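You operate a simulated robot arm through the tools that you are given. There is no shell and no other tool. Be economical: measure what you need, move in short steps, check, and stop when the job is done.

You are at the controls of a simulated two-armed robot. One attempt, no reset.

JOB
Pick up the rinse bottle from the side table top with one hand, pass it to the other hand and put it on the fourth rack shelf from the bottom. Set down upright: rinse bottle.

Only the result counts: the job must be done as asked and must still hold three seconds after the hand-in. Knocking over, shifting, dropping, spilling or breaking anything else fails it.

ROBOT AND FRAMES
Two 6-joint arms with two-finger parallel grippers on one trunk, on a base that drives. Base frame: it is fixed to the floor where the robot stands at the start and does not move with it; the origin is under the middle of the robot, x ahead of it, y to its left, z up. Readings come in mm, degrees, newtons and seconds.
The left shoulder is at the start at [-77, 177, 832], the right one opposite. With the tool pointing down near the work surface each hand reaches from about 100 to 740 mm from the robot's upright axis, wherever it stands, measured 20 degrees to its own side. Places, roughly: fourth rack shelf [0, -600, 1200]. Payload 1.57 kg a hand.
The TCP of each hand is the grasp point between the finger pads, 30 mm short of the fingertips. In the tool frame z runs along the fingers and y along their closing line. Largest opening 80 mm; finger width 17, thickness 12; the body of the gripper, 40 by 82 mm, starts 80 mm behind the TCP.
Orientation is that of the tool frame in the base frame, as a unit quaternion [w, x, y, z]. With the fingers straight down and closing along the base's y, the tool's x points along the base's -x, its y along +y and its z along -z.

CONTROLS
- The arms move only by the tool nudge_tool. It takes "left_steps", "right_steps" or both (then of equal length, played together; a hand with none holds still); each is a list that holds one entry, the list of rows, each a list of 7 numbers: the shift along the base's x, y, z in mm, then the turn, a rotation vector about the base's x, y, z in degrees, then the finger opening in mm, from 0 to 80. In form: [[[dx, dy, dz, rx, ry, rz, jaw], ...]]. A call has 1 to 12 rows; each row is the pose to reach, as a shift and turn from the pose commanded when the call began. Each row takes 0.2 s and may step no farther than 50 mm and 8.6 degrees from the row before; otherwise, or with a gripper value out of range, the whole call is refused. A pose out of reach is approached as far as the arm can. The call stops where the force on the tool passes 40 N (or 10 N more than at its start, if that is more) or the arm is blocked; 0.2 s more then pass. The fingers move at their own pace (about 72 mm/s each) and stop on an object; they squeeze with about 23 N. The grip force told is the motor's: it shows also when the fingers shut on nothing. Time passes only in rows, and 0.2 s behind the last, so rows that repeat a pose let the fingers close. It gives the time, the measured TCP pose, the force on the tool (base axes), the opening and the grip force at its end, in the units of the frame above (readings bear some noise), with the torque about the TCP (base axes, N m) and any sound that the robot's microphone picked up, and new pictures: "pictures" is both (left out), scene, wrist or none (wrist: the cameras of the hands that moved).
- Cameras (640 x 400 px; columns grow to the right, rows downward): "scene" is now at [-6.5, -74.9, 1545.4]; the picture's right is [-0.87, -0.50, 0.00], its down [-0.40, 0.71, -0.58] and it looks along [0.29, -0.50, -0.82] (base axes); focal length 214 px, centre (320, 200). "left" rides on the left gripper at [72, 7, -122] in its tool frame; the picture's right is [-0.09, 1.00, 0.00], its down [-0.84, -0.08, -0.54] and it looks along [-0.54, -0.05, 0.84] (tool axes); focal length 238 px, centre (320, 200). "right" rides on the right gripper at [72, -7, -122] in its tool frame; the picture's right is [0.09, 1.00, 0.00], its down [-0.84, 0.08, -0.54] and it looks along [-0.54, 0.05, 0.84] (tool axes); focal length 238 px, centre (320, 200). There is no depth. A picture from a camera that has moved, and an enlarged one, comes with that camera's place and axes in the base frame and with its lens. The place of the scene camera against the robot may be out by one fixed shift of up to 18 mm in any direction.
- raise_lower(by): slides the trunk up (or, below 0, down) by that many mm; the arms and the scene camera ride with it, the base frame stays. It gives what a move gives, with no picture.
- steer(legs): drives the robot by 1 to 6 legs, each [ahead, left, turn to the left] in mm, mm and degrees, along the robot's own axes; the way and the turn of a leg run together, so that a leg with both is an arc; at most 1500 mm and 180 degrees a leg. The arms and the cameras ride along, it lands a little off, and it stops where it bumps. It gives what a move gives, and a new picture of the scene camera.
- head_to(pan, tilt): turns the head with the scene camera to pan (to the left, within 143 degrees either way) and tilt (down, from -29 to 69), counted from straight ahead of the robot. It gives what a move gives, and a new picture of the scene camera.
- close_up(camera, box): a new picture of the part [left, top, right, bottom] of that camera's present view, enlarged. It takes no simulated time.
- hand_in(): hands the job in; it is judged then, once.

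Work in short steps. Places have to be worked out from the pictures, the camera data and where the tool is seen: move nearer, look again, correct. Check each grasp and each placing, and mend what went wrong. You have 120 turns and 260 pictures in all, those below and enlarged ones among them. Open the grippers and draw the arms clear of the work before you hand the job in, unless the task says otherwise; then end with one line.

The tools are called after "Call:" as name(argument=value, ...) on one line, values as JSON. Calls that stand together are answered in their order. nudge_tool: Moves the arms, as the interface text tells. Its arguments: {"type":"object","properties":{"left_steps":{"type":"array","items":{"type":"array","items":{"type":"array","items":{"type":"number"}}}},"right_steps":{"type":"array","items":{"type":"array","items":{"type":"array","items":{"type":"number"}}}},"pictures":{"type":"string","enum":["both","scene","wrist","none"]}},"required":[]} The other tools are called the same way: raise_lower (by) slides the trunk up or down; steer (legs) drives the base; head_to (pan, tilt) turns the head that bears the scene camera; close_up (camera, box) takes an enlarged picture of a part of a camera's view; hand_in () hands the job in.

At the start:

```text
t: 0.0
left_position: [483.9, -72.8, 1000.6]
left_orientation: [0.001, 0.0, 1.0, -0.001]
left_wrist_force: [0.4, -0.3, 0.1]
left_torque: [0.0, -0.03, 0.03]
left_finger_gap: 79.9
left_gripper_force: 0.1
right_position: [312.0, -362.0, 999.8]
right_orientation: [0.0, 0.0, 1.0, 0.0]
right_wrist_force: [-0.2, -0.2, 0.3]
right_torque: [0.03, 0.01, -0.02]
right_finger_gap: 79.8
right_gripper_force: 0.1
trunk travel left (down, up): [-275.0, 53.0]
robot x, y, heading: [-0.5, -1.8, -0.3]
head pan, tilt: [-60.3, 54.7]
```

scene: 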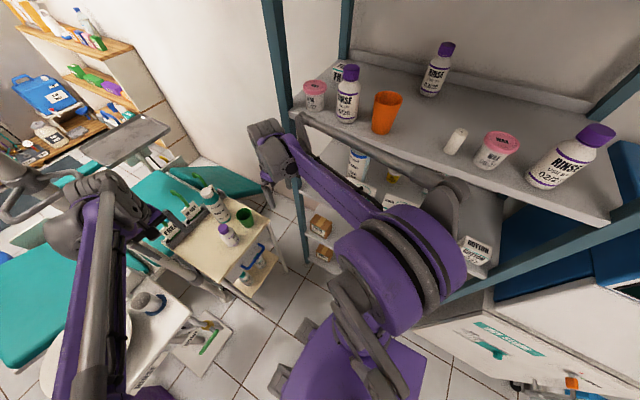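
right: 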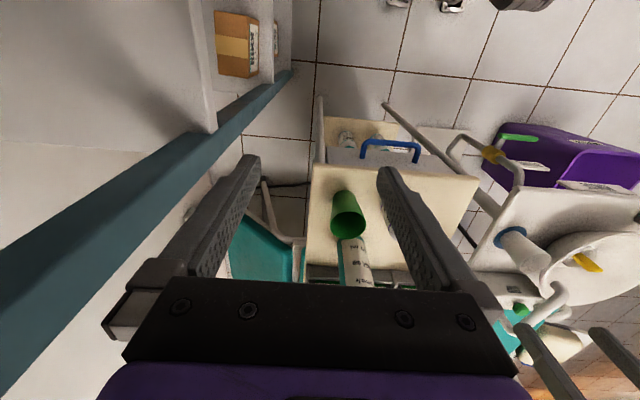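
left: 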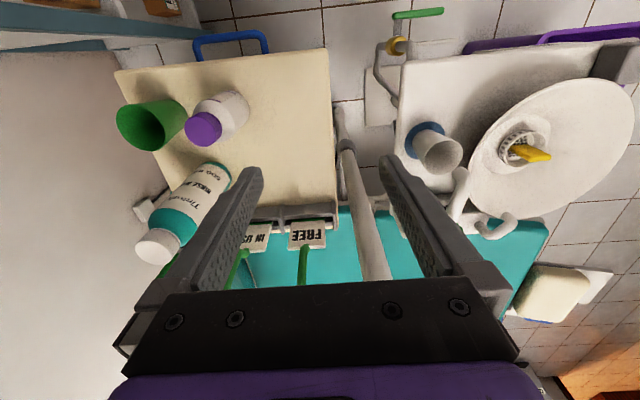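

The scene shows the side table (cream top) with a small purple-capped bottle, a teal bottle and a green cup, and the rack to the right. I zoom in on both to identify things.

Call:
close_up(camera="scene", box=[150, 160, 310, 300])

Call:
close_up(camera="scene", box=[270, 20, 640, 270])

Call:
close_up(camera="left", box=[100, 30, 340, 280])

```text
2.86 times, centred on (230, 230) of scene
camera zoom: at [-6.5, -74.9, 1545.4], right [-0.87, -0.5, 0.0], down [-0.4, 0.71, -0.58], along [0.29, -0.5, -0.82], focal length 613 px, centre (577, 114)
```

zoom: 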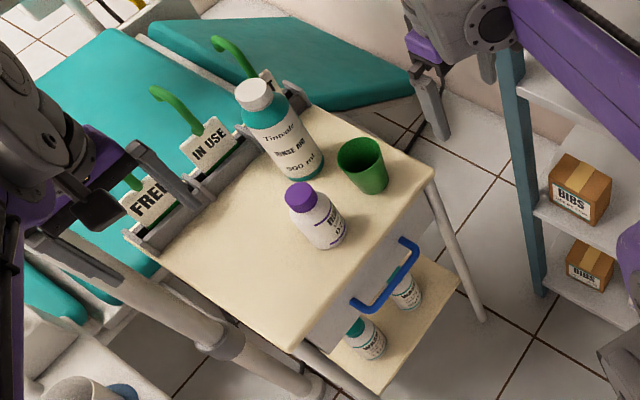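

```text
1.60 times, centred on (455, 145) of scene
camera zoom: at [-6.5, -74.9, 1545.4], right [-0.87, -0.5, 0.0], down [-0.4, 0.71, -0.58], along [0.29, -0.5, -0.82], focal length 343 px, centre (104, 288)
```

zoom: 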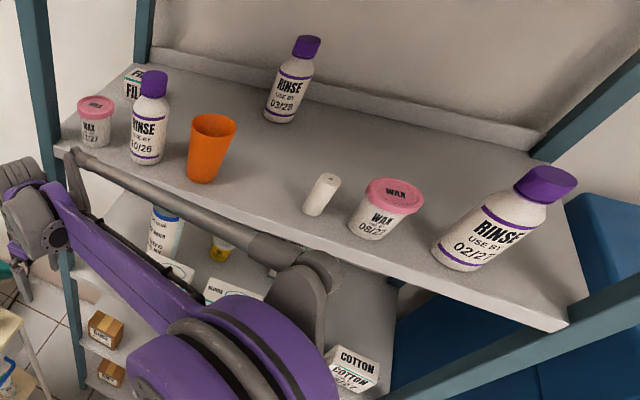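

```text
1.60 times, centred on (220, 155) of left
camera zoom: at [413.1, -64.9, 1122.7], right [0.09, 1.0, 0.0], down [0.84, -0.08, 0.54], along [0.54, -0.05, -0.84], focal length 381 px, centre (480, 272)
```

zoom: 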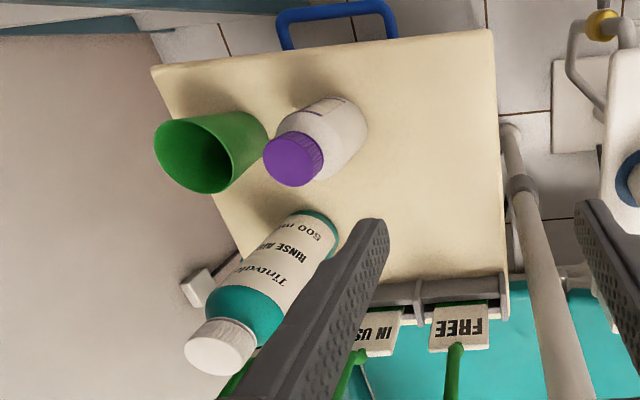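

The small white purple-capped bottle on the side table matches the RINSE bottles on the rack (the teal one is "rinse aid"). I look at the rack as a whole and at what stands around before moving.

Call:
close_up(camera="scene", box=[195, 185, 265, 255])

Call:
head_to(pan=-95, tilt=25)

```text
5.71 times, centred on (230, 220) of scene
camera zoom: at [-6.5, -74.9, 1545.4], right [-0.87, -0.5, 0.0], down [-0.4, 0.71, -0.58], along [0.29, -0.5, -0.82], focal length 1226 px, centre (834, 86)
```

zoom: 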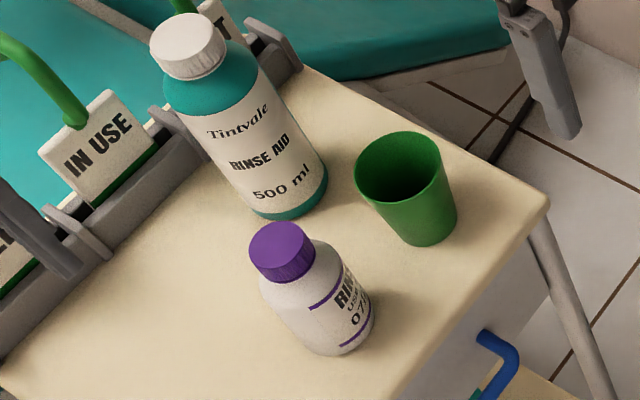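

```text
t: 1.0
left_position: [484.6, -72.7, 1000.5]
left_orientation: [0.001, 0.0, 1.0, -0.001]
left_wrist_force: [0.7, 0.2, -0.1]
left_torque: [0.01, 0.02, -0.01]
left_finger_gap: 80.0
left_gripper_force: 0.2
right_position: [312.3, -360.9, 999.7]
right_orientation: [0.0, 0.0, 1.0, 0.001]
right_wrist_force: [0.4, -0.2, 0.1]
right_torque: [0.01, 0.02, 0.03]
right_finger_gap: 80.0
right_gripper_force: 0.0
trunk travel left (down, up): [-275.0, 53.0]
robot x, y, heading: [-0.4, -3.1, -0.3]
head pan, tilt: [-95.0, 25.0]
camera scene: at [-50.3, -103.8, 1589.0], right [-1.0, 0.09, 0.0], down [0.04, 0.42, -0.91], along [-0.08, -0.9, -0.42], focal length 214 px, centre (320, 200)
```

scene: 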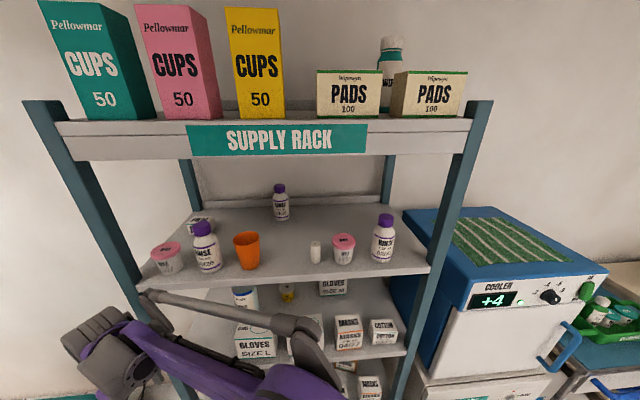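

The slot between orange cup and white roll on the rinse shelf (z≈1200, matching the fourth shelf) at about x≈5, y≈-590 is free. The bottle stands near [484,-210], top ≈840, table ≈720; I bring the left hand above it, turning it so the fingers close along x, away from the cup.

Call:
nudge_tool(left_steps=[[[0, -12, 0, 0, 0, -8.2, 80], [0, -25, 0, 0, 0, -16.4, 80], [0, -37, 0, 0, 0, -24.6, 80], [0, -50, 0, 0, 0, -32.8, 80], [0, -62, 0, 0, 0, -41, 80], [0, -75, 0, 0, 0, -49.2, 80], [0, -87, 0, 0, 0, -57.4, 80], [0, -100, 0, 0, 0, -65.6, 80], [0, -112, 0, 0, 0, -73.8, 80], [0, -125, 0, 0, 0, -82, 80], [0, -137, 0, 0, 0, -90, 80], [0, -137, 0, 0, 0, -90, 80]]], pictures="wrist")

Call:
head_to(pan=-40, tilt=50)

```text
t: 3.6
left_position: [486.3, -208.8, 1001.0]
left_orientation: [-0.001, 0.707, 0.707, -0.002]
left_wrist_force: [0.4, -0.3, -0.4]
left_torque: [0.02, -0.02, -0.02]
left_finger_gap: 79.9
left_gripper_force: 0.0
right_position: [312.3, -362.3, 998.6]
right_orientation: [0.0, -0.001, 1.0, 0.0]
right_wrist_force: [0.1, -0.6, 0.6]
right_torque: [0.0, 0.01, 0.01]
right_finger_gap: 80.0
right_gripper_force: 0.2
trunk travel left (down, up): [-275.0, 53.0]
robot x, y, heading: [-4.2, -0.8, -0.2]
head pan, tilt: [-95.0, 25.0]
camera left: at [492.1, -136.6, 1122.9], right [1.0, -0.09, 0.0], down [-0.08, -0.84, 0.54], along [-0.05, -0.54, -0.84], focal length 238 px, centre (320, 200)
```

left: 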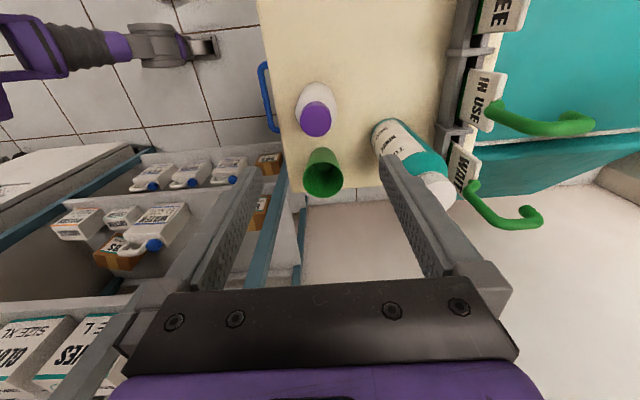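

```text
t: 4.8
left_position: [483.9, -209.8, 1000.1]
left_orientation: [0.001, 0.707, 0.707, -0.002]
left_wrist_force: [-0.2, 0.0, -0.1]
left_torque: [0.0, -0.01, 0.02]
left_finger_gap: 80.1
left_gripper_force: 0.0
right_position: [311.7, -361.9, 1000.9]
right_orientation: [0.0, 0.0, 1.0, -0.001]
right_wrist_force: [-0.4, 0.4, -0.7]
right_torque: [-0.03, 0.01, 0.05]
right_finger_gap: 80.2
right_gripper_force: 0.1
trunk travel left (down, up): [-275.0, 53.0]
robot x, y, heading: [2.3, 1.5, 0.0]
head pan, tilt: [-40.0, 50.0]
camera scene: at [16.6, -61.5, 1551.6], right [-0.64, -0.77, 0.0], down [-0.59, 0.49, -0.64], along [0.49, -0.41, -0.77], focal length 214 px, centre (320, 200)
```

scene: 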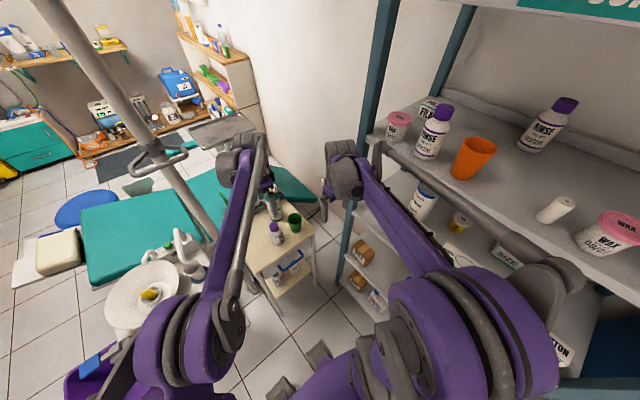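

The hand is above the bottle. I zoom in on the bottle with the left wrist camera for exact place and shape.

Call:
close_up(camera="left", box=[240, 50, 480, 220])

Call:
close_up(camera="scene", box=[240, 170, 330, 260])

```text
2.35 times, centred on (360, 135) of left
camera zoom: at [492.0, -136.6, 1122.8], right [1.0, -0.09, 0.0], down [-0.08, -0.84, 0.54], along [-0.05, -0.54, -0.84], focal length 561 px, centre (226, 353)
```

zoom: 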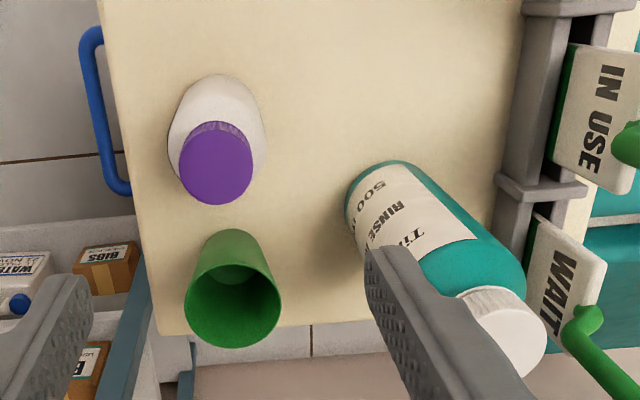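

```text
4.44 times, centred on (285, 215) of scene
camera zoom: at [16.6, -61.5, 1551.6], right [-0.64, -0.77, 0.0], down [-0.59, 0.49, -0.64], along [0.49, -0.41, -0.77], focal length 953 px, centre (476, 133)
```

zoom: 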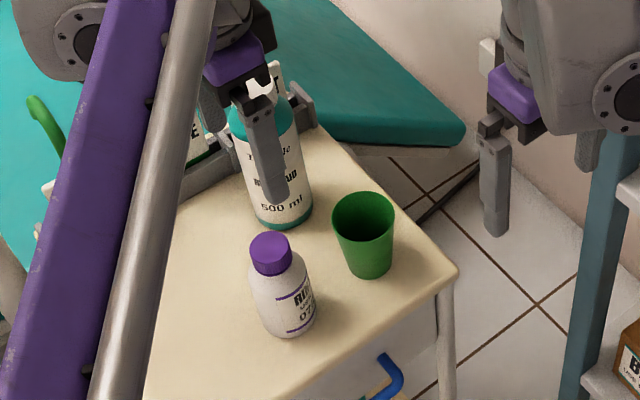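

Triangulating gives the cap axis at about [480,-207] and its top at ~852. I lower to TCP 885 (tips ~855) centred and check.

Call:
nudge_tool(left_steps=[[[-4, 3, -40, 0, 0, 0, 80], [-4, 3, -80, 0, 0, 0, 80], [-4, 3, -115, 0, 0, 0, 80], [-4, 3, -115, 0, 0, 0, 80]]], pictures="wrist")

Call:
close_up(camera="scene", box=[240, 170, 330, 260])

```text
t: 5.8
left_position: [480.8, -205.8, 885.0]
left_orientation: [0.0, 0.706, 0.708, -0.001]
left_wrist_force: [0.5, 0.6, 1.0]
left_torque: [-0.02, 0.02, -0.03]
left_finger_gap: 80.0
left_gripper_force: 0.2
right_position: [311.8, -361.0, 1000.6]
right_orientation: [0.0, 0.0, 1.0, 0.0]
right_wrist_force: [-0.7, 0.0, 0.5]
right_torque: [-0.03, -0.02, 0.01]
right_finger_gap: 79.8
right_gripper_force: 0.2
trunk travel left (down, up): [-275.0, 53.0]
robot x, y, heading: [4.2, -2.8, 0.1]
head pan, tilt: [-40.0, 50.0]
camera left: at [487.7, -133.8, 1007.3], right [1.0, -0.09, 0.0], down [-0.08, -0.84, 0.54], along [-0.05, -0.54, -0.84], focal length 238 px, centre (320, 200)
```

left: 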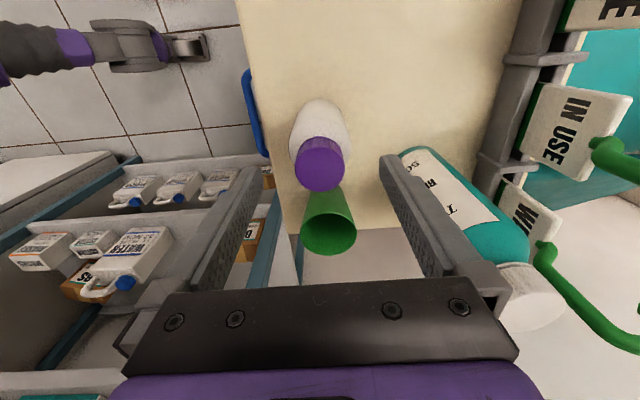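

```text
4.44 times, centred on (285, 215) of scene
camera zoom: at [16.5, -61.4, 1551.6], right [-0.64, -0.77, 0.0], down [-0.59, 0.49, -0.64], along [0.49, -0.41, -0.77], focal length 953 px, centre (476, 133)
```

zoom: 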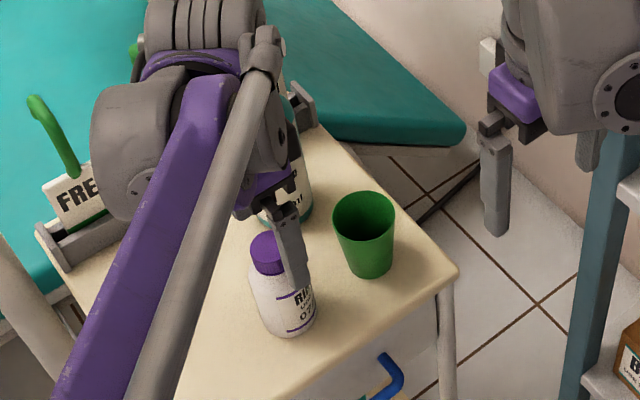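

Cap top ≈847, axis ≈[481,-206]. I lower so the tips sit at the cap's lower edge (TCP ~848), grip the cap, leaving the body free for the other hand.

Call:
nudge_tool(left_steps=[[[0, 0, -20, 0, 0, 0, 80], [0, 0, -37, 0, 0, 0, 80], [0, 0, -37, 0, 0, 0, 50], [0, 0, -37, 0, 0, 0, 30], [0, 0, -37, 0, 0, 0, 10], [0, 0, -37, 0, 0, 0, 10], [0, 0, -37, 0, 0, 0, 10]]], pictures="wrist")

Call:
close_up(camera="scene", box=[240, 170, 330, 260])

```text
t: 7.4
left_position: [481.3, -205.9, 847.9]
left_orientation: [0.0, 0.707, 0.707, 0.0]
left_wrist_force: [0.5, 0.3, -0.3]
left_torque: [0.0, -0.01, 0.0]
left_finger_gap: 51.4
left_gripper_force: 22.7
right_position: [311.5, -362.1, 1000.2]
right_orientation: [0.0, 0.001, 1.0, 0.0]
right_wrist_force: [0.6, 0.4, 0.4]
right_torque: [0.0, 0.01, 0.01]
right_finger_gap: 80.0
right_gripper_force: 0.2
trunk travel left (down, up): [-275.0, 53.0]
robot x, y, heading: [-3.9, -0.6, 0.3]
head pan, tilt: [-40.0, 50.0]
camera left: at [487.9, -134.2, 970.4], right [1.0, -0.09, 0.0], down [-0.08, -0.84, 0.54], along [-0.05, -0.54, -0.84], focal length 238 px, centre (320, 200)
```

left: 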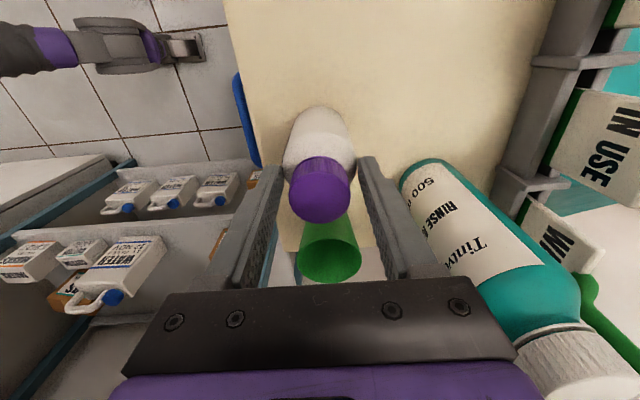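

```text
4.44 times, centred on (285, 215) of scene
camera zoom: at [16.8, -61.6, 1551.6], right [-0.64, -0.77, 0.0], down [-0.59, 0.49, -0.64], along [0.49, -0.41, -0.77], focal length 953 px, centre (476, 133)
```

zoom: 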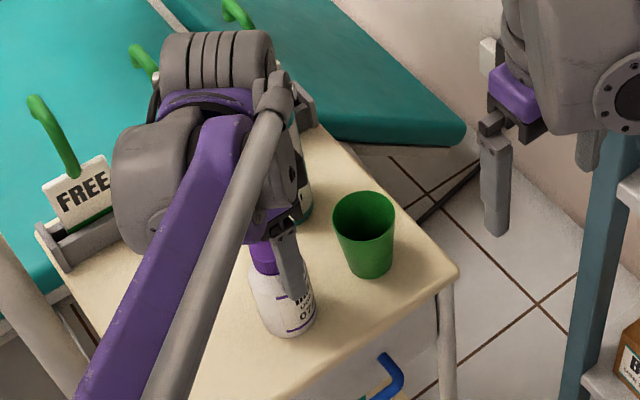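

The gap of 51 mm says the tips are on the shoulder, not the cap. I look closer before choosing the height.

Call:
close_up(camera="left", box=[240, 90, 420, 230])

Call:
close_up(camera="scene", box=[262, 210, 302, 250])

```text
2.86 times, centred on (330, 160) of left
camera zoom: at [487.9, -134.2, 970.4], right [1.0, -0.09, 0.0], down [-0.08, -0.84, 0.54], along [-0.05, -0.54, -0.84], focal length 681 px, centre (291, 314)
```

zoom: 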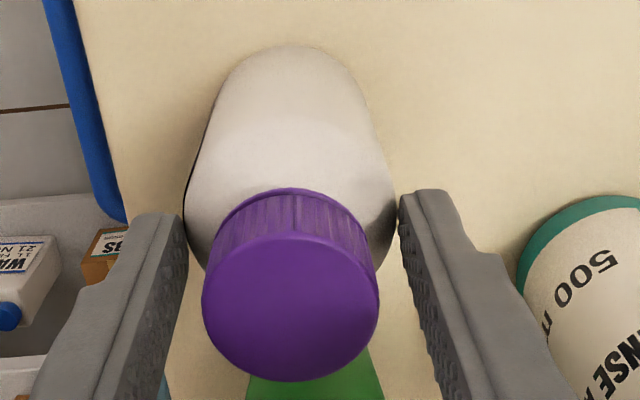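

```text
10.00 times, centred on (282, 230) of scene
camera zoom: at [16.8, -61.6, 1551.6], right [-0.64, -0.77, 0.0], down [-0.59, 0.49, -0.64], along [0.49, -0.41, -0.77], focal length 2145 px, centre (700, -100)
```

zoom: 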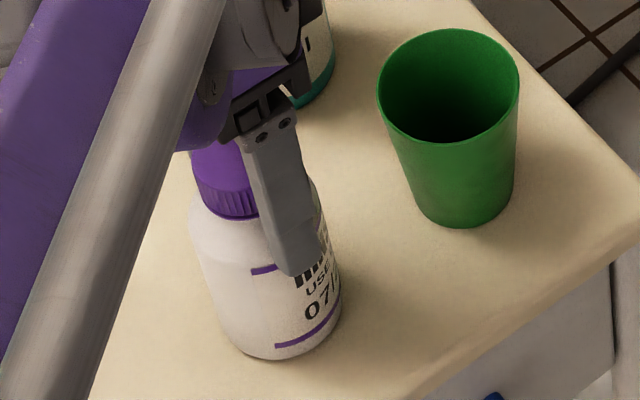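

The cap is only ~20 mm tall, so I'll grip the straight body instead: open, lower to TCP ~789 (palm still above the cap), and close.

Call:
nudge_tool(left_steps=[[[0, 0, 0, 0, 0, 0, 80], [0, 0, 0, 0, 0, 0, 80], [0, 0, -25, 0, 0, 0, 80], [0, 0, -45, 0, 0, 0, 80], [0, 0, -59, 0, 0, 0, 80], [0, 0, -59, 0, 0, 0, 80]]], pictures="wrist")

Call:
close_up(camera="scene", box=[242, 190, 322, 250])

```text
t: 8.8
left_position: [480.1, -204.2, 788.5]
left_orientation: [0.0, 0.707, 0.707, -0.002]
left_wrist_force: [-1.1, 0.0, -0.4]
left_torque: [-0.02, -0.02, -0.01]
left_finger_gap: 79.9
left_gripper_force: 0.0
right_position: [310.8, -361.4, 998.9]
right_orientation: [0.0, 0.0, 1.0, 0.0]
right_wrist_force: [-0.2, 0.4, -0.2]
right_torque: [0.03, -0.01, 0.01]
right_finger_gap: 80.0
right_gripper_force: 0.1
trunk travel left (down, up): [-275.0, 53.0]
robot x, y, heading: [-0.2, -2.6, 0.1]
head pan, tilt: [-40.0, 50.0]
camera left: at [488.1, -133.0, 911.5], right [1.0, -0.09, 0.0], down [-0.08, -0.84, 0.54], along [-0.05, -0.54, -0.84], focal length 238 px, centre (320, 200)
```

left: 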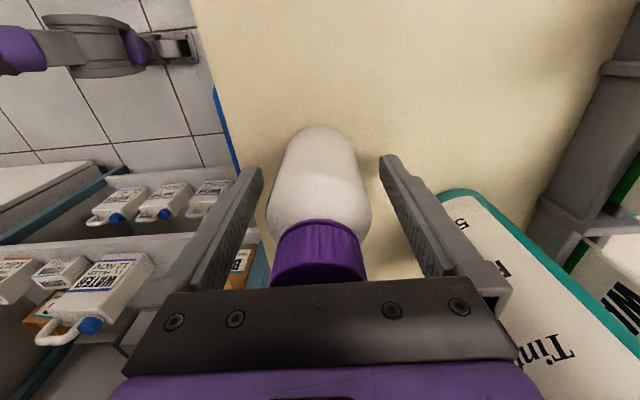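

```text
6.67 times, centred on (282, 220) of scene
camera zoom: at [16.6, -61.4, 1551.6], right [-0.64, -0.77, 0.0], down [-0.59, 0.49, -0.64], along [0.49, -0.41, -0.77], focal length 1430 px, centre (573, 67)
```

zoom: 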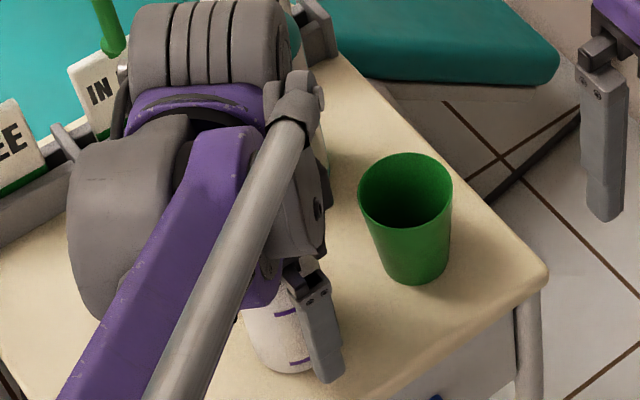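

The fingers straddle the body with clearance. I close and then lift a little.

Call:
nudge_tool(left_steps=[[[0, 0, 0, 0, 0, 0, 50], [0, 0, 0, 0, 0, 0, 40], [0, 0, 0, 0, 0, 0, 40], [0, 0, 0, 0, 0, 0, 40], [0, 0, 10, 0, 0, 0, 40], [0, 0, 30, 0, 0, 0, 40], [0, 0, 30, 0, 0, 0, 40]]], pictures="both")

```text
t: 10.4
left_position: [480.5, -206.8, 819.6]
left_orientation: [-0.001, 0.708, 0.706, 0.0]
left_wrist_force: [-0.6, 0.3, -2.2]
left_torque: [0.03, -0.02, 0.02]
left_finger_gap: 51.0
left_gripper_force: 23.1
right_position: [313.4, -361.2, 1000.4]
right_orientation: [0.0, -0.001, 1.0, -0.001]
right_wrist_force: [0.1, 0.8, 0.3]
right_torque: [-0.03, 0.0, 0.02]
right_finger_gap: 80.0
right_gripper_force: 0.0
trunk travel left (down, up): [-275.0, 53.0]
robot x, y, heading: [0.7, 4.1, 0.1]
head pan, tilt: [-40.0, 50.0]
camera scene: at [17.0, -61.7, 1551.6], right [-0.64, -0.77, 0.0], down [-0.59, 0.49, -0.64], along [0.49, -0.41, -0.77], focal length 214 px, centre (320, 200)
camera left: at [488.1, -133.9, 941.7], right [1.0, -0.09, 0.0], down [-0.08, -0.84, 0.54], along [-0.05, -0.54, -0.84], focal length 238 px, centre (320, 200)
```

scene: 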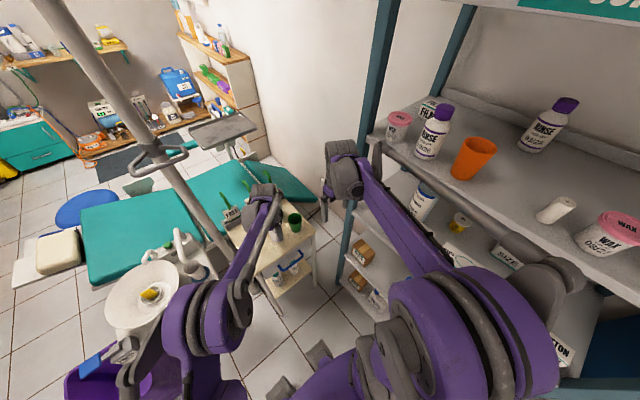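
left: 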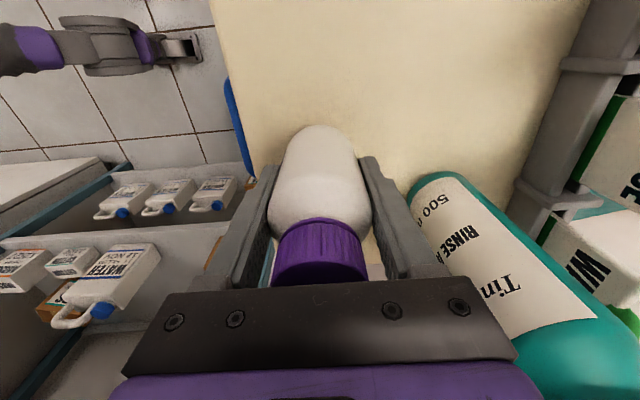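

The bottle is held (gap 51, weight ~2 N). I lift it clear and bring it to a handover spot, while pitching the right hand forward to horizontal so it can approach along +x at the body, its fingers at ±y, crossing the left's.

Call:
nudge_tool(left_steps=[[[0, 0, 25, 0, 0, 0, 40], [0, 0, 50, 0, 0, 0, 40], [0, 0, 75, 0, 0, 0, 40], [0, 0, 100, 0, 0, 0, 40], [0, 5, 125, 0, 0, 0, 40], [5, 15, 150, 0, 0, 0, 40], [10, 28, 170, 0, 0, 0, 40], [20, 40, 180, 0, 0, 0, 40], [28, 52, 180, 0, 0, 0, 40], [36, 65, 180, 0, 0, 0, 40], [40, 77, 180, 0, 0, 0, 40], [40, 77, 180, 0, 0, 0, 40]]], right_steps=[[[5, 5, 0, 0, -8.2, 0, 80], [10, 10, 0, 0, -16.4, 0, 80], [15, 15, 0, 0, -24.6, 0, 80], [20, 22, 0, 0, -32.8, 0, 80], [25, 30, 0, 0, -41, 0, 80], [30, 38, 0, 0, -49.2, 0, 80], [36, 46, 0, 0, -57.4, 0, 80], [42, 54, 0, 0, -65.6, 0, 80], [48, 62, 0, 0, -73.8, 0, 80], [54, 70, 0, 0, -82, 0, 80], [60, 75, 0, 0, -90, 0, 80], [60, 75, 0, 0, -90, 0, 80]]], pictures="both")

```text
t: 13.0
left_position: [520.0, -128.5, 998.8]
left_orientation: [0.001, 0.707, 0.707, -0.001]
left_wrist_force: [-0.5, -0.1, -1.5]
left_torque: [0.01, -0.01, -0.02]
left_finger_gap: 51.3
left_gripper_force: 23.3
right_position: [371.0, -286.7, 998.9]
right_orientation: [0.707, -0.001, 0.707, 0.001]
right_wrist_force: [-1.1, -0.4, 1.0]
right_torque: [-0.01, -0.01, 0.02]
right_finger_gap: 80.0
right_gripper_force: 0.1
trunk travel left (down, up): [-275.0, 53.0]
robot x, y, heading: [1.9, -1.4, -0.2]
head pan, tilt: [-40.0, 50.0]
camera scene: at [15.8, -61.2, 1551.6], right [-0.64, -0.77, 0.0], down [-0.59, 0.49, -0.64], along [0.49, -0.41, -0.77], focal length 214 px, centre (320, 200)
camera right: at [249.1, -293.7, 927.5], right [0.0, 1.0, -0.09], down [-0.54, 0.08, 0.84], along [0.84, 0.05, 0.54], focal length 238 px, centre (320, 200)
camera left: at [527.0, -56.5, 1122.0], right [1.0, -0.09, 0.0], down [-0.08, -0.84, 0.54], along [-0.05, -0.54, -0.84], focal length 238 px, centre (320, 200)
```

scene: 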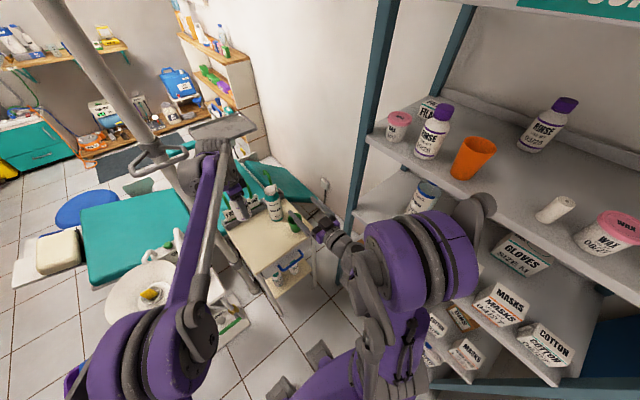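
right: 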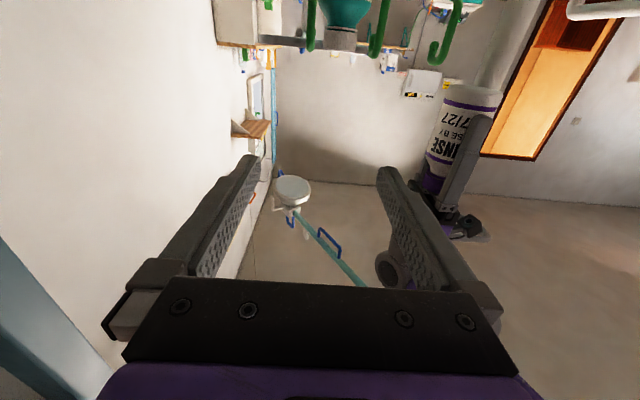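
left: 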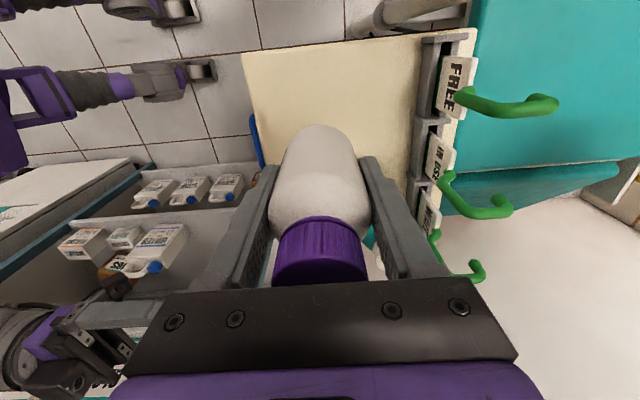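

Right hand is horizontal and the bottle is visible to it. I zoom to measure where the bottle's bottom is relative to the left grip.

Call:
close_up(camera="right", box=[380, 50, 540, 250])

```text
2.00 times, centred on (460, 150) of right
camera zoom: at [249.1, -293.7, 927.5], right [0.0, 1.0, -0.09], down [-0.54, 0.08, 0.84], along [0.84, 0.05, 0.54], focal length 477 px, centre (40, 300)
```

zoom: 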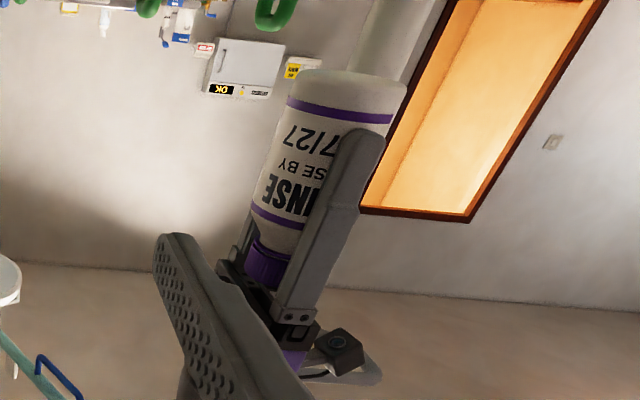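

Left tips measure consistently (971 vs 969), so the bottom is ~50 mm below the left TCP (≈949). I bring the right hand in line (y=-129, z≈1007) still short of the bottle and check.

Call:
nudge_tool(right_steps=[[[0, 40, 4, 0, 0, 0, 80], [0, 80, 8, 0, 0, 0, 80], [0, 120, 8, 0, 0, 0, 80], [0, 158, 8, 0, 0, 0, 80], [0, 158, 8, 0, 0, 0, 80]]], pictures="both")

```text
t: 14.2
left_position: [520.0, -129.0, 998.8]
left_orientation: [-0.001, 0.707, 0.707, -0.001]
left_wrist_force: [-1.4, 0.1, -2.2]
left_torque: [-0.01, 0.0, -0.02]
left_finger_gap: 51.3
left_gripper_force: 22.6
right_position: [369.7, -152.3, 981.0]
right_orientation: [0.659, -0.047, 0.751, 0.0]
right_wrist_force: [0.2, 0.4, -0.2]
right_torque: [-0.01, 0.03, 0.01]
right_finger_gap: 80.2
right_gripper_force: 0.1
right hand out of reach, approached as far as the arm can: row 3, 4
trunk travel left (down, up): [-275.0, 53.0]
robot x, y, heading: [-1.3, 0.1, 0.1]
head pan, tilt: [-40.0, 50.0]
camera scene: at [16.8, -61.7, 1551.6], right [-0.64, -0.77, 0.0], down [-0.59, 0.49, -0.64], along [0.49, -0.41, -0.77], focal length 214 px, centre (320, 200)
camera right: at [241.5, -172.9, 925.1], right [-0.08, 0.98, -0.15], down [-0.44, 0.1, 0.89], along [0.9, 0.14, 0.42], focal length 238 px, centre (320, 200)
```

scene: 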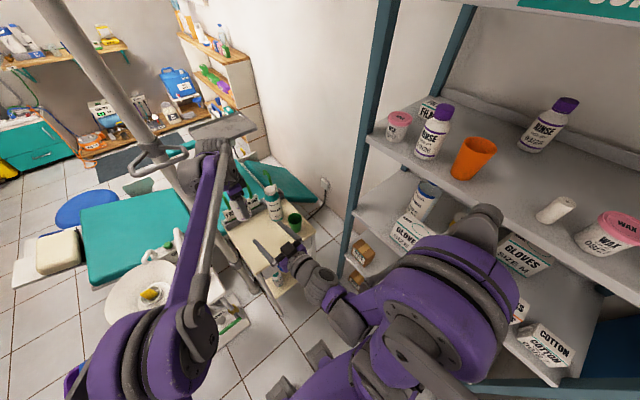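
right: 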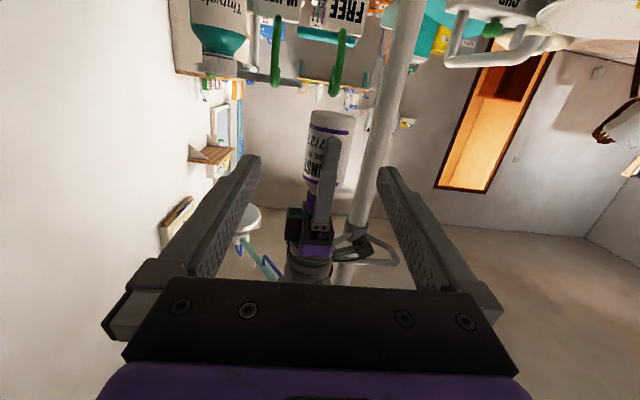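

The right arm can't fold that far inward; I back it to y≈-250 and will bring the bottle there with the left hand instead.

Call:
nudge_tool(right_steps=[[[0, -40, 0, 0, 0, 0, 80], [0, -80, 0, 0, 0, 0, 80], [0, -121, 0, 0, 0, 0, 80], [0, -121, 0, 0, 0, 0, 80]]], pictures="none")

```text
t: 15.2
left_position: [519.3, -130.3, 998.9]
left_orientation: [0.0, 0.707, 0.708, -0.001]
left_wrist_force: [0.2, -0.2, -1.9]
left_torque: [0.01, 0.01, 0.02]
left_finger_gap: 51.2
left_gripper_force: 22.6
right_position: [372.1, -249.8, 1009.5]
right_orientation: [0.707, 0.0, 0.707, -0.001]
right_wrist_force: [-0.8, 0.7, -0.8]
right_torque: [0.01, 0.02, 0.0]
right_finger_gap: 80.2
right_gripper_force: 0.1
right hand out of reach, approached as far as the arm can: row 1
trunk travel left (down, up): [-275.0, 53.0]
robot x, y, heading: [-1.8, -0.4, 0.1]
head pan, tilt: [-40.0, 50.0]
```

Right is squared up at [372,-250,1009]. Now the left brings the bottle to [485,-250,1000] in front of it.

Call:
nudge_tool(left_steps=[[[0, -30, 0, 0, 0, 0, 40], [0, -60, 0, 0, 0, 0, 40], [0, -90, 0, 0, 0, 0, 40], [0, -120, 0, 0, 0, 0, 40], [-20, -120, 0, 0, 0, 0, 40], [-35, -120, 0, 0, 0, 0, 40], [-35, -120, 0, 0, 0, 0, 40]]], pictures="scene")

Call:
close_up(camera="right", box=[160, 0, 480, 400])

```text
t: 16.8
left_position: [486.6, -249.2, 998.7]
left_orientation: [0.0, 0.707, 0.707, -0.002]
left_wrist_force: [0.6, 0.8, -1.1]
left_torque: [-0.01, 0.0, -0.03]
left_finger_gap: 51.1
left_gripper_force: 23.1
right_position: [372.4, -249.9, 1010.6]
right_orientation: [0.707, 0.0, 0.707, 0.0]
right_wrist_force: [0.3, -0.2, 0.5]
right_torque: [0.0, 0.01, -0.01]
right_finger_gap: 80.0
right_gripper_force: 0.1
trunk travel left (down, up): [-275.0, 53.0]
robot x, y, heading: [-2.6, -3.4, 0.0]
head pan, tilt: [-40.0, 50.0]
camera scene: at [17.1, -61.5, 1551.6], right [-0.64, -0.77, 0.0], down [-0.59, 0.49, -0.64], along [0.49, -0.41, -0.77], focal length 214 px, centre (320, 200)
```

scene: 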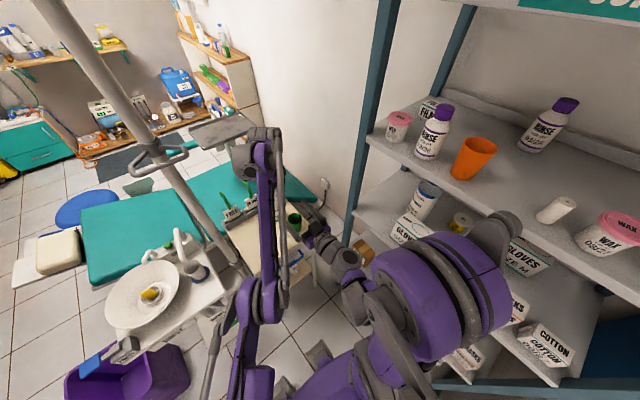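

```text
1.00 times, centred on (320, 200) of right (not enlarged: the box is as wide or as high as the picture)
camera zoom: at [250.6, -257.0, 936.9], right [0.0, 1.0, -0.09], down [-0.54, 0.08, 0.84], along [0.84, 0.05, 0.54], focal length 238 px, centre (320, 200)
```

zoom: 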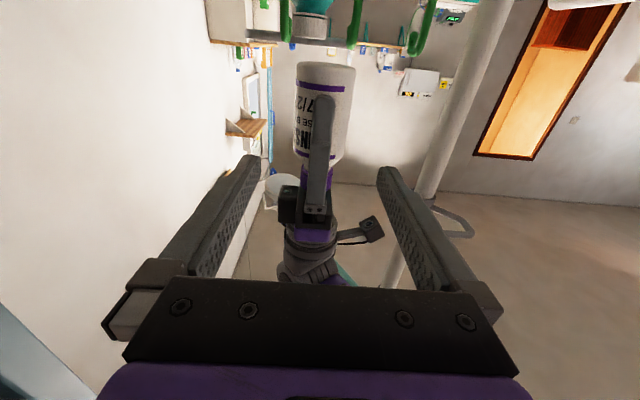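

The bottle is centred in the right hand's view and fits between its fingers. I advance the right hand 113 mm to bring its TCP onto the bottle axis.

Call:
nudge_tool(right_steps=[[[25, 0, 0, 0, 0, 0, 80], [50, 0, 0, 0, 0, 0, 80], [70, 0, 0, 0, 0, 0, 80], [85, 0, 0, 0, 0, 0, 80], [100, 0, 0, 0, 0, 0, 80], [113, 0, 0, 0, 0, 0, 80], [113, 0, 0, 0, 0, 0, 80]]], pictures="wrist")

Call:
close_up(camera="left", box=[160, 80, 480, 300])

```text
t: 18.4
left_position: [485.1, -248.7, 998.9]
left_orientation: [0.0, 0.708, 0.707, -0.002]
left_wrist_force: [0.1, -0.3, -2.3]
left_torque: [-0.03, -0.04, 0.0]
left_finger_gap: 51.1
left_gripper_force: 23.1
right_position: [484.1, -250.4, 1008.5]
right_orientation: [0.707, 0.0, 0.707, 0.001]
right_wrist_force: [-1.1, 0.2, 0.3]
right_torque: [-0.03, 0.0, 0.03]
right_finger_gap: 79.9
right_gripper_force: 0.1
trunk travel left (down, up): [-275.0, 53.0]
robot x, y, heading: [-1.1, -2.1, -0.3]
head pan, tilt: [-40.0, 50.0]
camera right: at [363.5, -257.1, 935.8], right [0.0, 1.0, -0.09], down [-0.54, 0.08, 0.84], along [0.84, 0.05, 0.54], focal length 238 px, centre (320, 200)
```

right: 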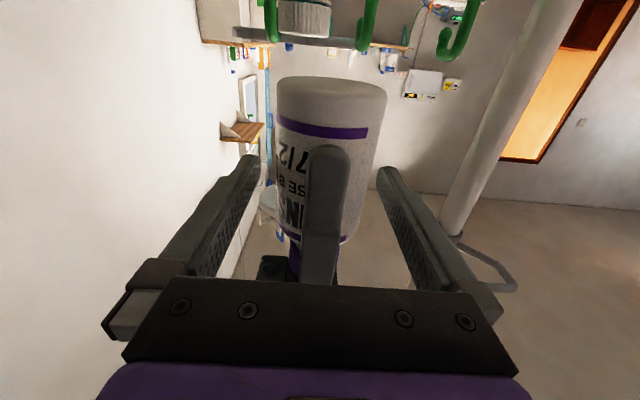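

```text
1.82 times, centred on (320, 190) of left
camera zoom: at [492.6, -176.9, 1122.1], right [1.0, -0.09, 0.0], down [-0.08, -0.84, 0.54], along [-0.05, -0.54, -0.84], focal length 433 px, centre (320, 218)
```

zoom: 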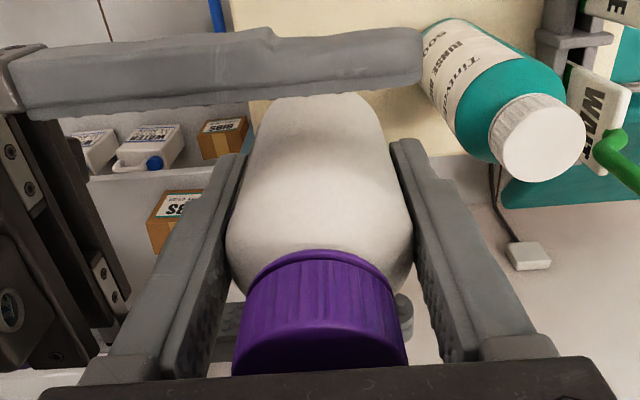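

Both hands straddle the bottle crosswise without contact. I close the right fingers.

Call:
nudge_tool(right_steps=[[[0, 0, 0, 0, 0, 0, 55], [0, 0, 0, 0, 0, 0, 40], [0, 0, 0, 0, 0, 0, 40], [0, 0, 0, 0, 0, 0, 40], [0, 0, 0, 0, 0, 0, 40]]], pictures="wrist")

```text
t: 19.6
left_position: [484.3, -249.4, 999.1]
left_orientation: [0.0, 0.707, 0.707, -0.002]
left_wrist_force: [0.8, -6.3, 0.4]
left_torque: [0.03, 0.01, 0.01]
left_finger_gap: 51.0
left_gripper_force: 22.9
right_position: [485.1, -250.3, 1008.1]
right_orientation: [0.707, 0.001, 0.707, 0.0]
right_wrist_force: [-0.6, 6.1, 0.2]
right_torque: [0.02, -0.04, 0.0]
right_finger_gap: 51.0
right_gripper_force: 23.4
trunk travel left (down, up): [-275.0, 53.0]
robot x, y, heading: [0.1, -1.2, -0.1]
head pan, tilt: [-40.0, 50.0]
camera right: at [363.5, -257.0, 935.8], right [0.0, 1.0, -0.09], down [-0.54, 0.08, 0.84], along [0.84, 0.05, 0.54], focal length 238 px, centre (320, 200)
```

right: 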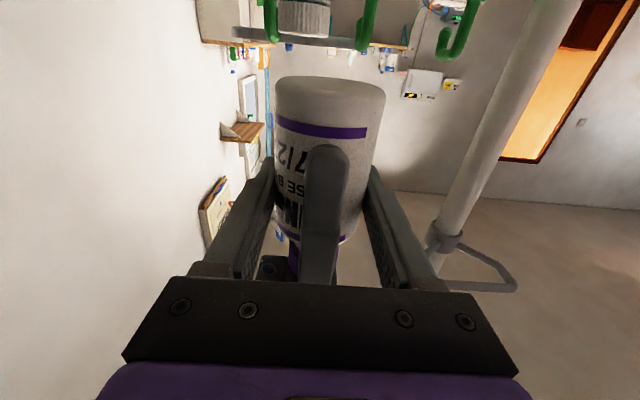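

Both grip at 51 mm. I open the left and withdraw it straight up.

Call:
nudge_tool(left_steps=[[[0, 0, 0, 0, 0, 0, 60], [0, 0, 0, 0, 0, 0, 80], [0, 0, 0, 0, 0, 0, 80], [0, 0, 25, 0, 0, 0, 80], [0, 0, 55, 0, 0, 0, 80], [0, 0, 90, 0, 0, 0, 80], [0, 0, 120, 0, 0, 0, 80], [0, 0, 120, 0, 0, 0, 80]]], pictures="both")

```text
t: 21.4
left_position: [465.8, -234.6, 1104.5]
left_orientation: [-0.001, 0.707, 0.707, -0.001]
left_wrist_force: [0.3, 0.2, -0.1]
left_torque: [0.01, 0.0, -0.03]
left_finger_gap: 80.1
left_gripper_force: 0.0
left hand out of reach, approached as far as the arm can: row 6, 7, 8
right_position: [486.0, -249.8, 1007.4]
right_orientation: [0.707, 0.0, 0.707, 0.0]
right_wrist_force: [0.6, 0.7, 0.3]
right_torque: [-0.01, 0.01, -0.01]
right_finger_gap: 51.3
right_gripper_force: 23.3
trunk travel left (down, up): [-275.0, 53.0]
robot x, y, heading: [1.8, 0.0, 0.2]
head pan, tilt: [-40.0, 50.0]
camera scene: at [16.6, -61.6, 1551.6], right [-0.64, -0.77, 0.0], down [-0.59, 0.49, -0.64], along [0.49, -0.41, -0.77], focal length 214 px, centre (320, 200)
camera left: at [472.5, -162.3, 1227.6], right [1.0, -0.09, 0.0], down [-0.08, -0.84, 0.54], along [-0.05, -0.54, -0.84], focal length 238 px, centre (320, 200)
```

scene: 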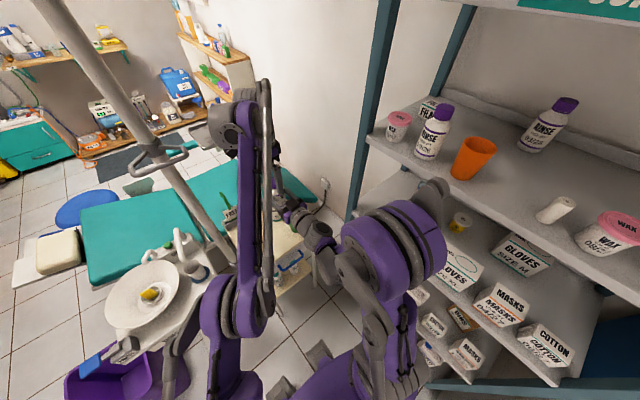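
left: 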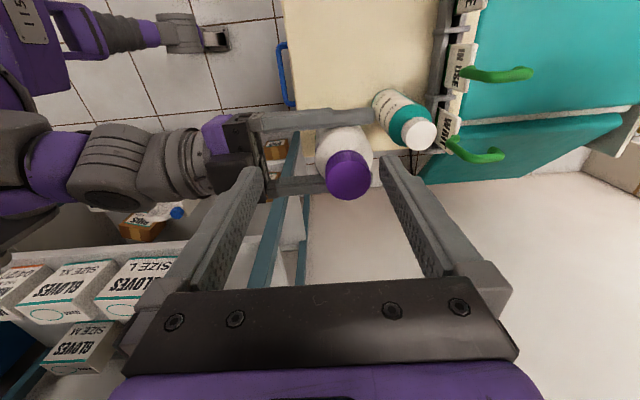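

The right hand alone holds the bottle upright. I tuck the left arm away to its own side, and look at the floor around the robot.

Call:
nudge_tool(left_steps=[[[-10, 30, 0, 0, 0, 8.2, 80], [-25, 60, 0, 0, 0, 16.4, 80], [-40, 90, 0, 0, 0, 24.6, 80], [-55, 120, 0, 0, 0, 32.8, 80], [-70, 150, 0, 0, 0, 41, 80], [-85, 180, 0, 0, 0, 49.2, 80], [-100, 210, 0, 0, 0, 57.4, 80], [-115, 240, -10, 0, 0, 65.6, 80], [-130, 270, -20, 0, 0, 73.8, 80], [-145, 300, -30, 0, 0, 82, 80], [-160, 330, -40, 0, 0, 90, 80]]], pictures="none")

Call:
head_to(pan=70, tilt=50)

Call:
head_to(pan=-95, tilt=50)

```text
t: 23.8
left_position: [538.8, 8.2, 1012.5]
left_orientation: [0.002, 0.007, 1.0, 0.002]
left_wrist_force: [-0.3, 0.8, -0.4]
left_torque: [0.01, -0.01, -0.01]
left_finger_gap: 80.0
left_gripper_force: 0.0
left hand out of reach, approached as far as the arm can: row 2, 3, 4, 5, 6, 7, 8, 9, 10, 11
right_position: [471.8, -257.8, 1011.5]
right_orientation: [0.711, 0.002, 0.703, 0.003]
right_wrist_force: [0.2, 0.3, -1.4]
right_torque: [-0.01, -0.01, -0.02]
right_finger_gap: 50.8
right_gripper_force: 22.6
trunk travel left (down, up): [-275.0, 53.0]
robot x, y, heading: [-4.5, -2.6, -0.0]
head pan, tilt: [-40.0, 50.0]
```

```text
t: 25.7
left_position: [538.7, 9.9, 1013.4]
left_orientation: [0.002, 0.007, 1.0, 0.002]
left_wrist_force: [-0.4, -0.2, -0.8]
left_torque: [0.0, 0.01, -0.02]
left_finger_gap: 80.1
left_gripper_force: 0.1
right_position: [473.2, -256.0, 1012.1]
right_orientation: [0.712, 0.002, 0.702, 0.003]
right_wrist_force: [-0.6, -0.4, -2.1]
right_torque: [-0.01, 0.0, 0.0]
right_finger_gap: 50.8
right_gripper_force: 23.3
trunk travel left (down, up): [-275.0, 53.0]
robot x, y, heading: [2.6, -2.2, -0.0]
head pan, tilt: [70.0, 50.0]
camera scene: at [-34.7, 51.3, 1551.6], right [0.94, -0.34, 0.01], down [-0.25, -0.72, -0.65], along [0.23, 0.61, -0.76], focal length 214 px, centre (320, 200)
```

scene: 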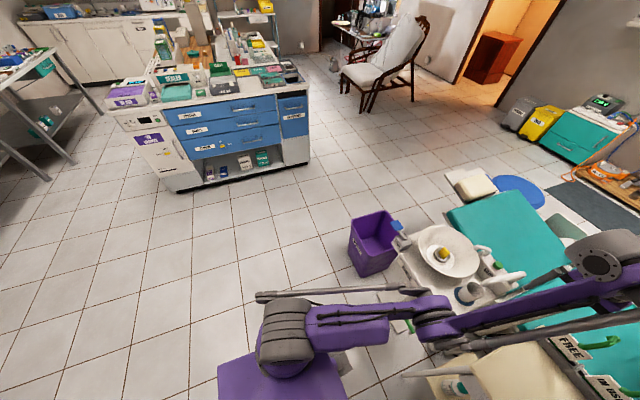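

```text
t: 28.2
left_position: [539.1, 11.2, 1012.4]
left_orientation: [0.004, 0.006, 1.0, 0.002]
left_wrist_force: [-0.3, -0.7, 0.1]
left_torque: [0.04, -0.01, 0.0]
left_finger_gap: 79.8
left_gripper_force: 0.0
right_position: [473.4, -255.2, 1012.7]
right_orientation: [0.712, 0.003, 0.703, 0.002]
right_wrist_force: [-0.2, 0.1, -2.2]
right_torque: [-0.01, 0.0, 0.01]
right_finger_gap: 50.7
right_gripper_force: 23.0
trunk travel left (down, up): [-275.0, 53.0]
robot x, y, heading: [-1.3, 1.4, 0.3]
head pan, tilt: [-95.0, 50.0]
camera scene: at [-67.9, -97.4, 1550.4], right [-1.0, 0.09, -0.01], down [0.07, 0.77, -0.64], along [-0.05, -0.64, -0.77], focal length 214 px, centre (320, 200)
```

scene: 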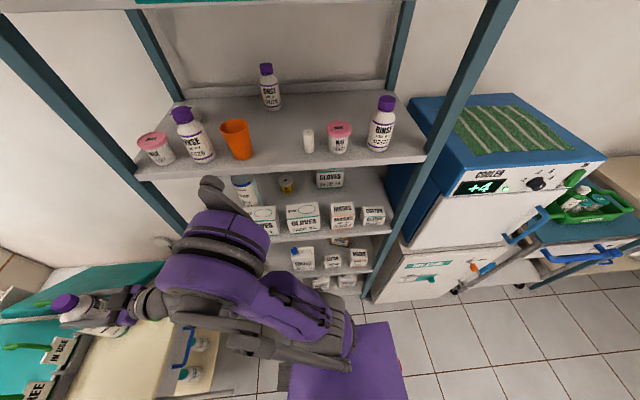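

The left stopped short and the right shifted ~14 mm with a slight tilt, so the arms may be pressing on each other. I look at both arms before moving.

Call:
head_to(pan=-10, tilt=60)

```text
t: 29.8
left_position: [539.8, 11.4, 1014.1]
left_orientation: [0.004, 0.007, 1.0, 0.003]
left_wrist_force: [-0.1, 0.6, -0.7]
left_torque: [-0.01, 0.0, -0.03]
left_finger_gap: 80.0
left_gripper_force: 0.0
right_position: [473.8, -255.8, 1011.7]
right_orientation: [0.712, 0.002, 0.702, 0.002]
right_wrist_force: [0.0, -1.0, -2.2]
right_torque: [-0.05, 0.01, 0.01]
right_finger_gap: 50.9
right_gripper_force: 23.4
trunk travel left (down, up): [-275.0, 53.0]
robot x, y, heading: [-0.9, -0.2, -0.1]
head pan, tilt: [-10.0, 60.0]
camera scene: at [4.6, -32.1, 1539.2], right [-0.17, -0.98, -0.01], down [-0.85, 0.15, -0.51], along [0.5, -0.08, -0.86], focal length 214 px, centre (320, 200)
```

scene: 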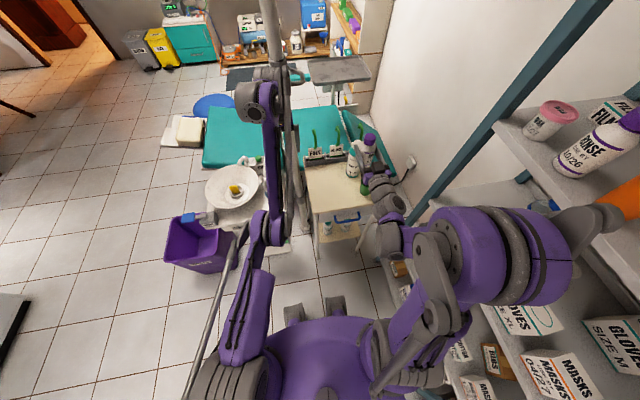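

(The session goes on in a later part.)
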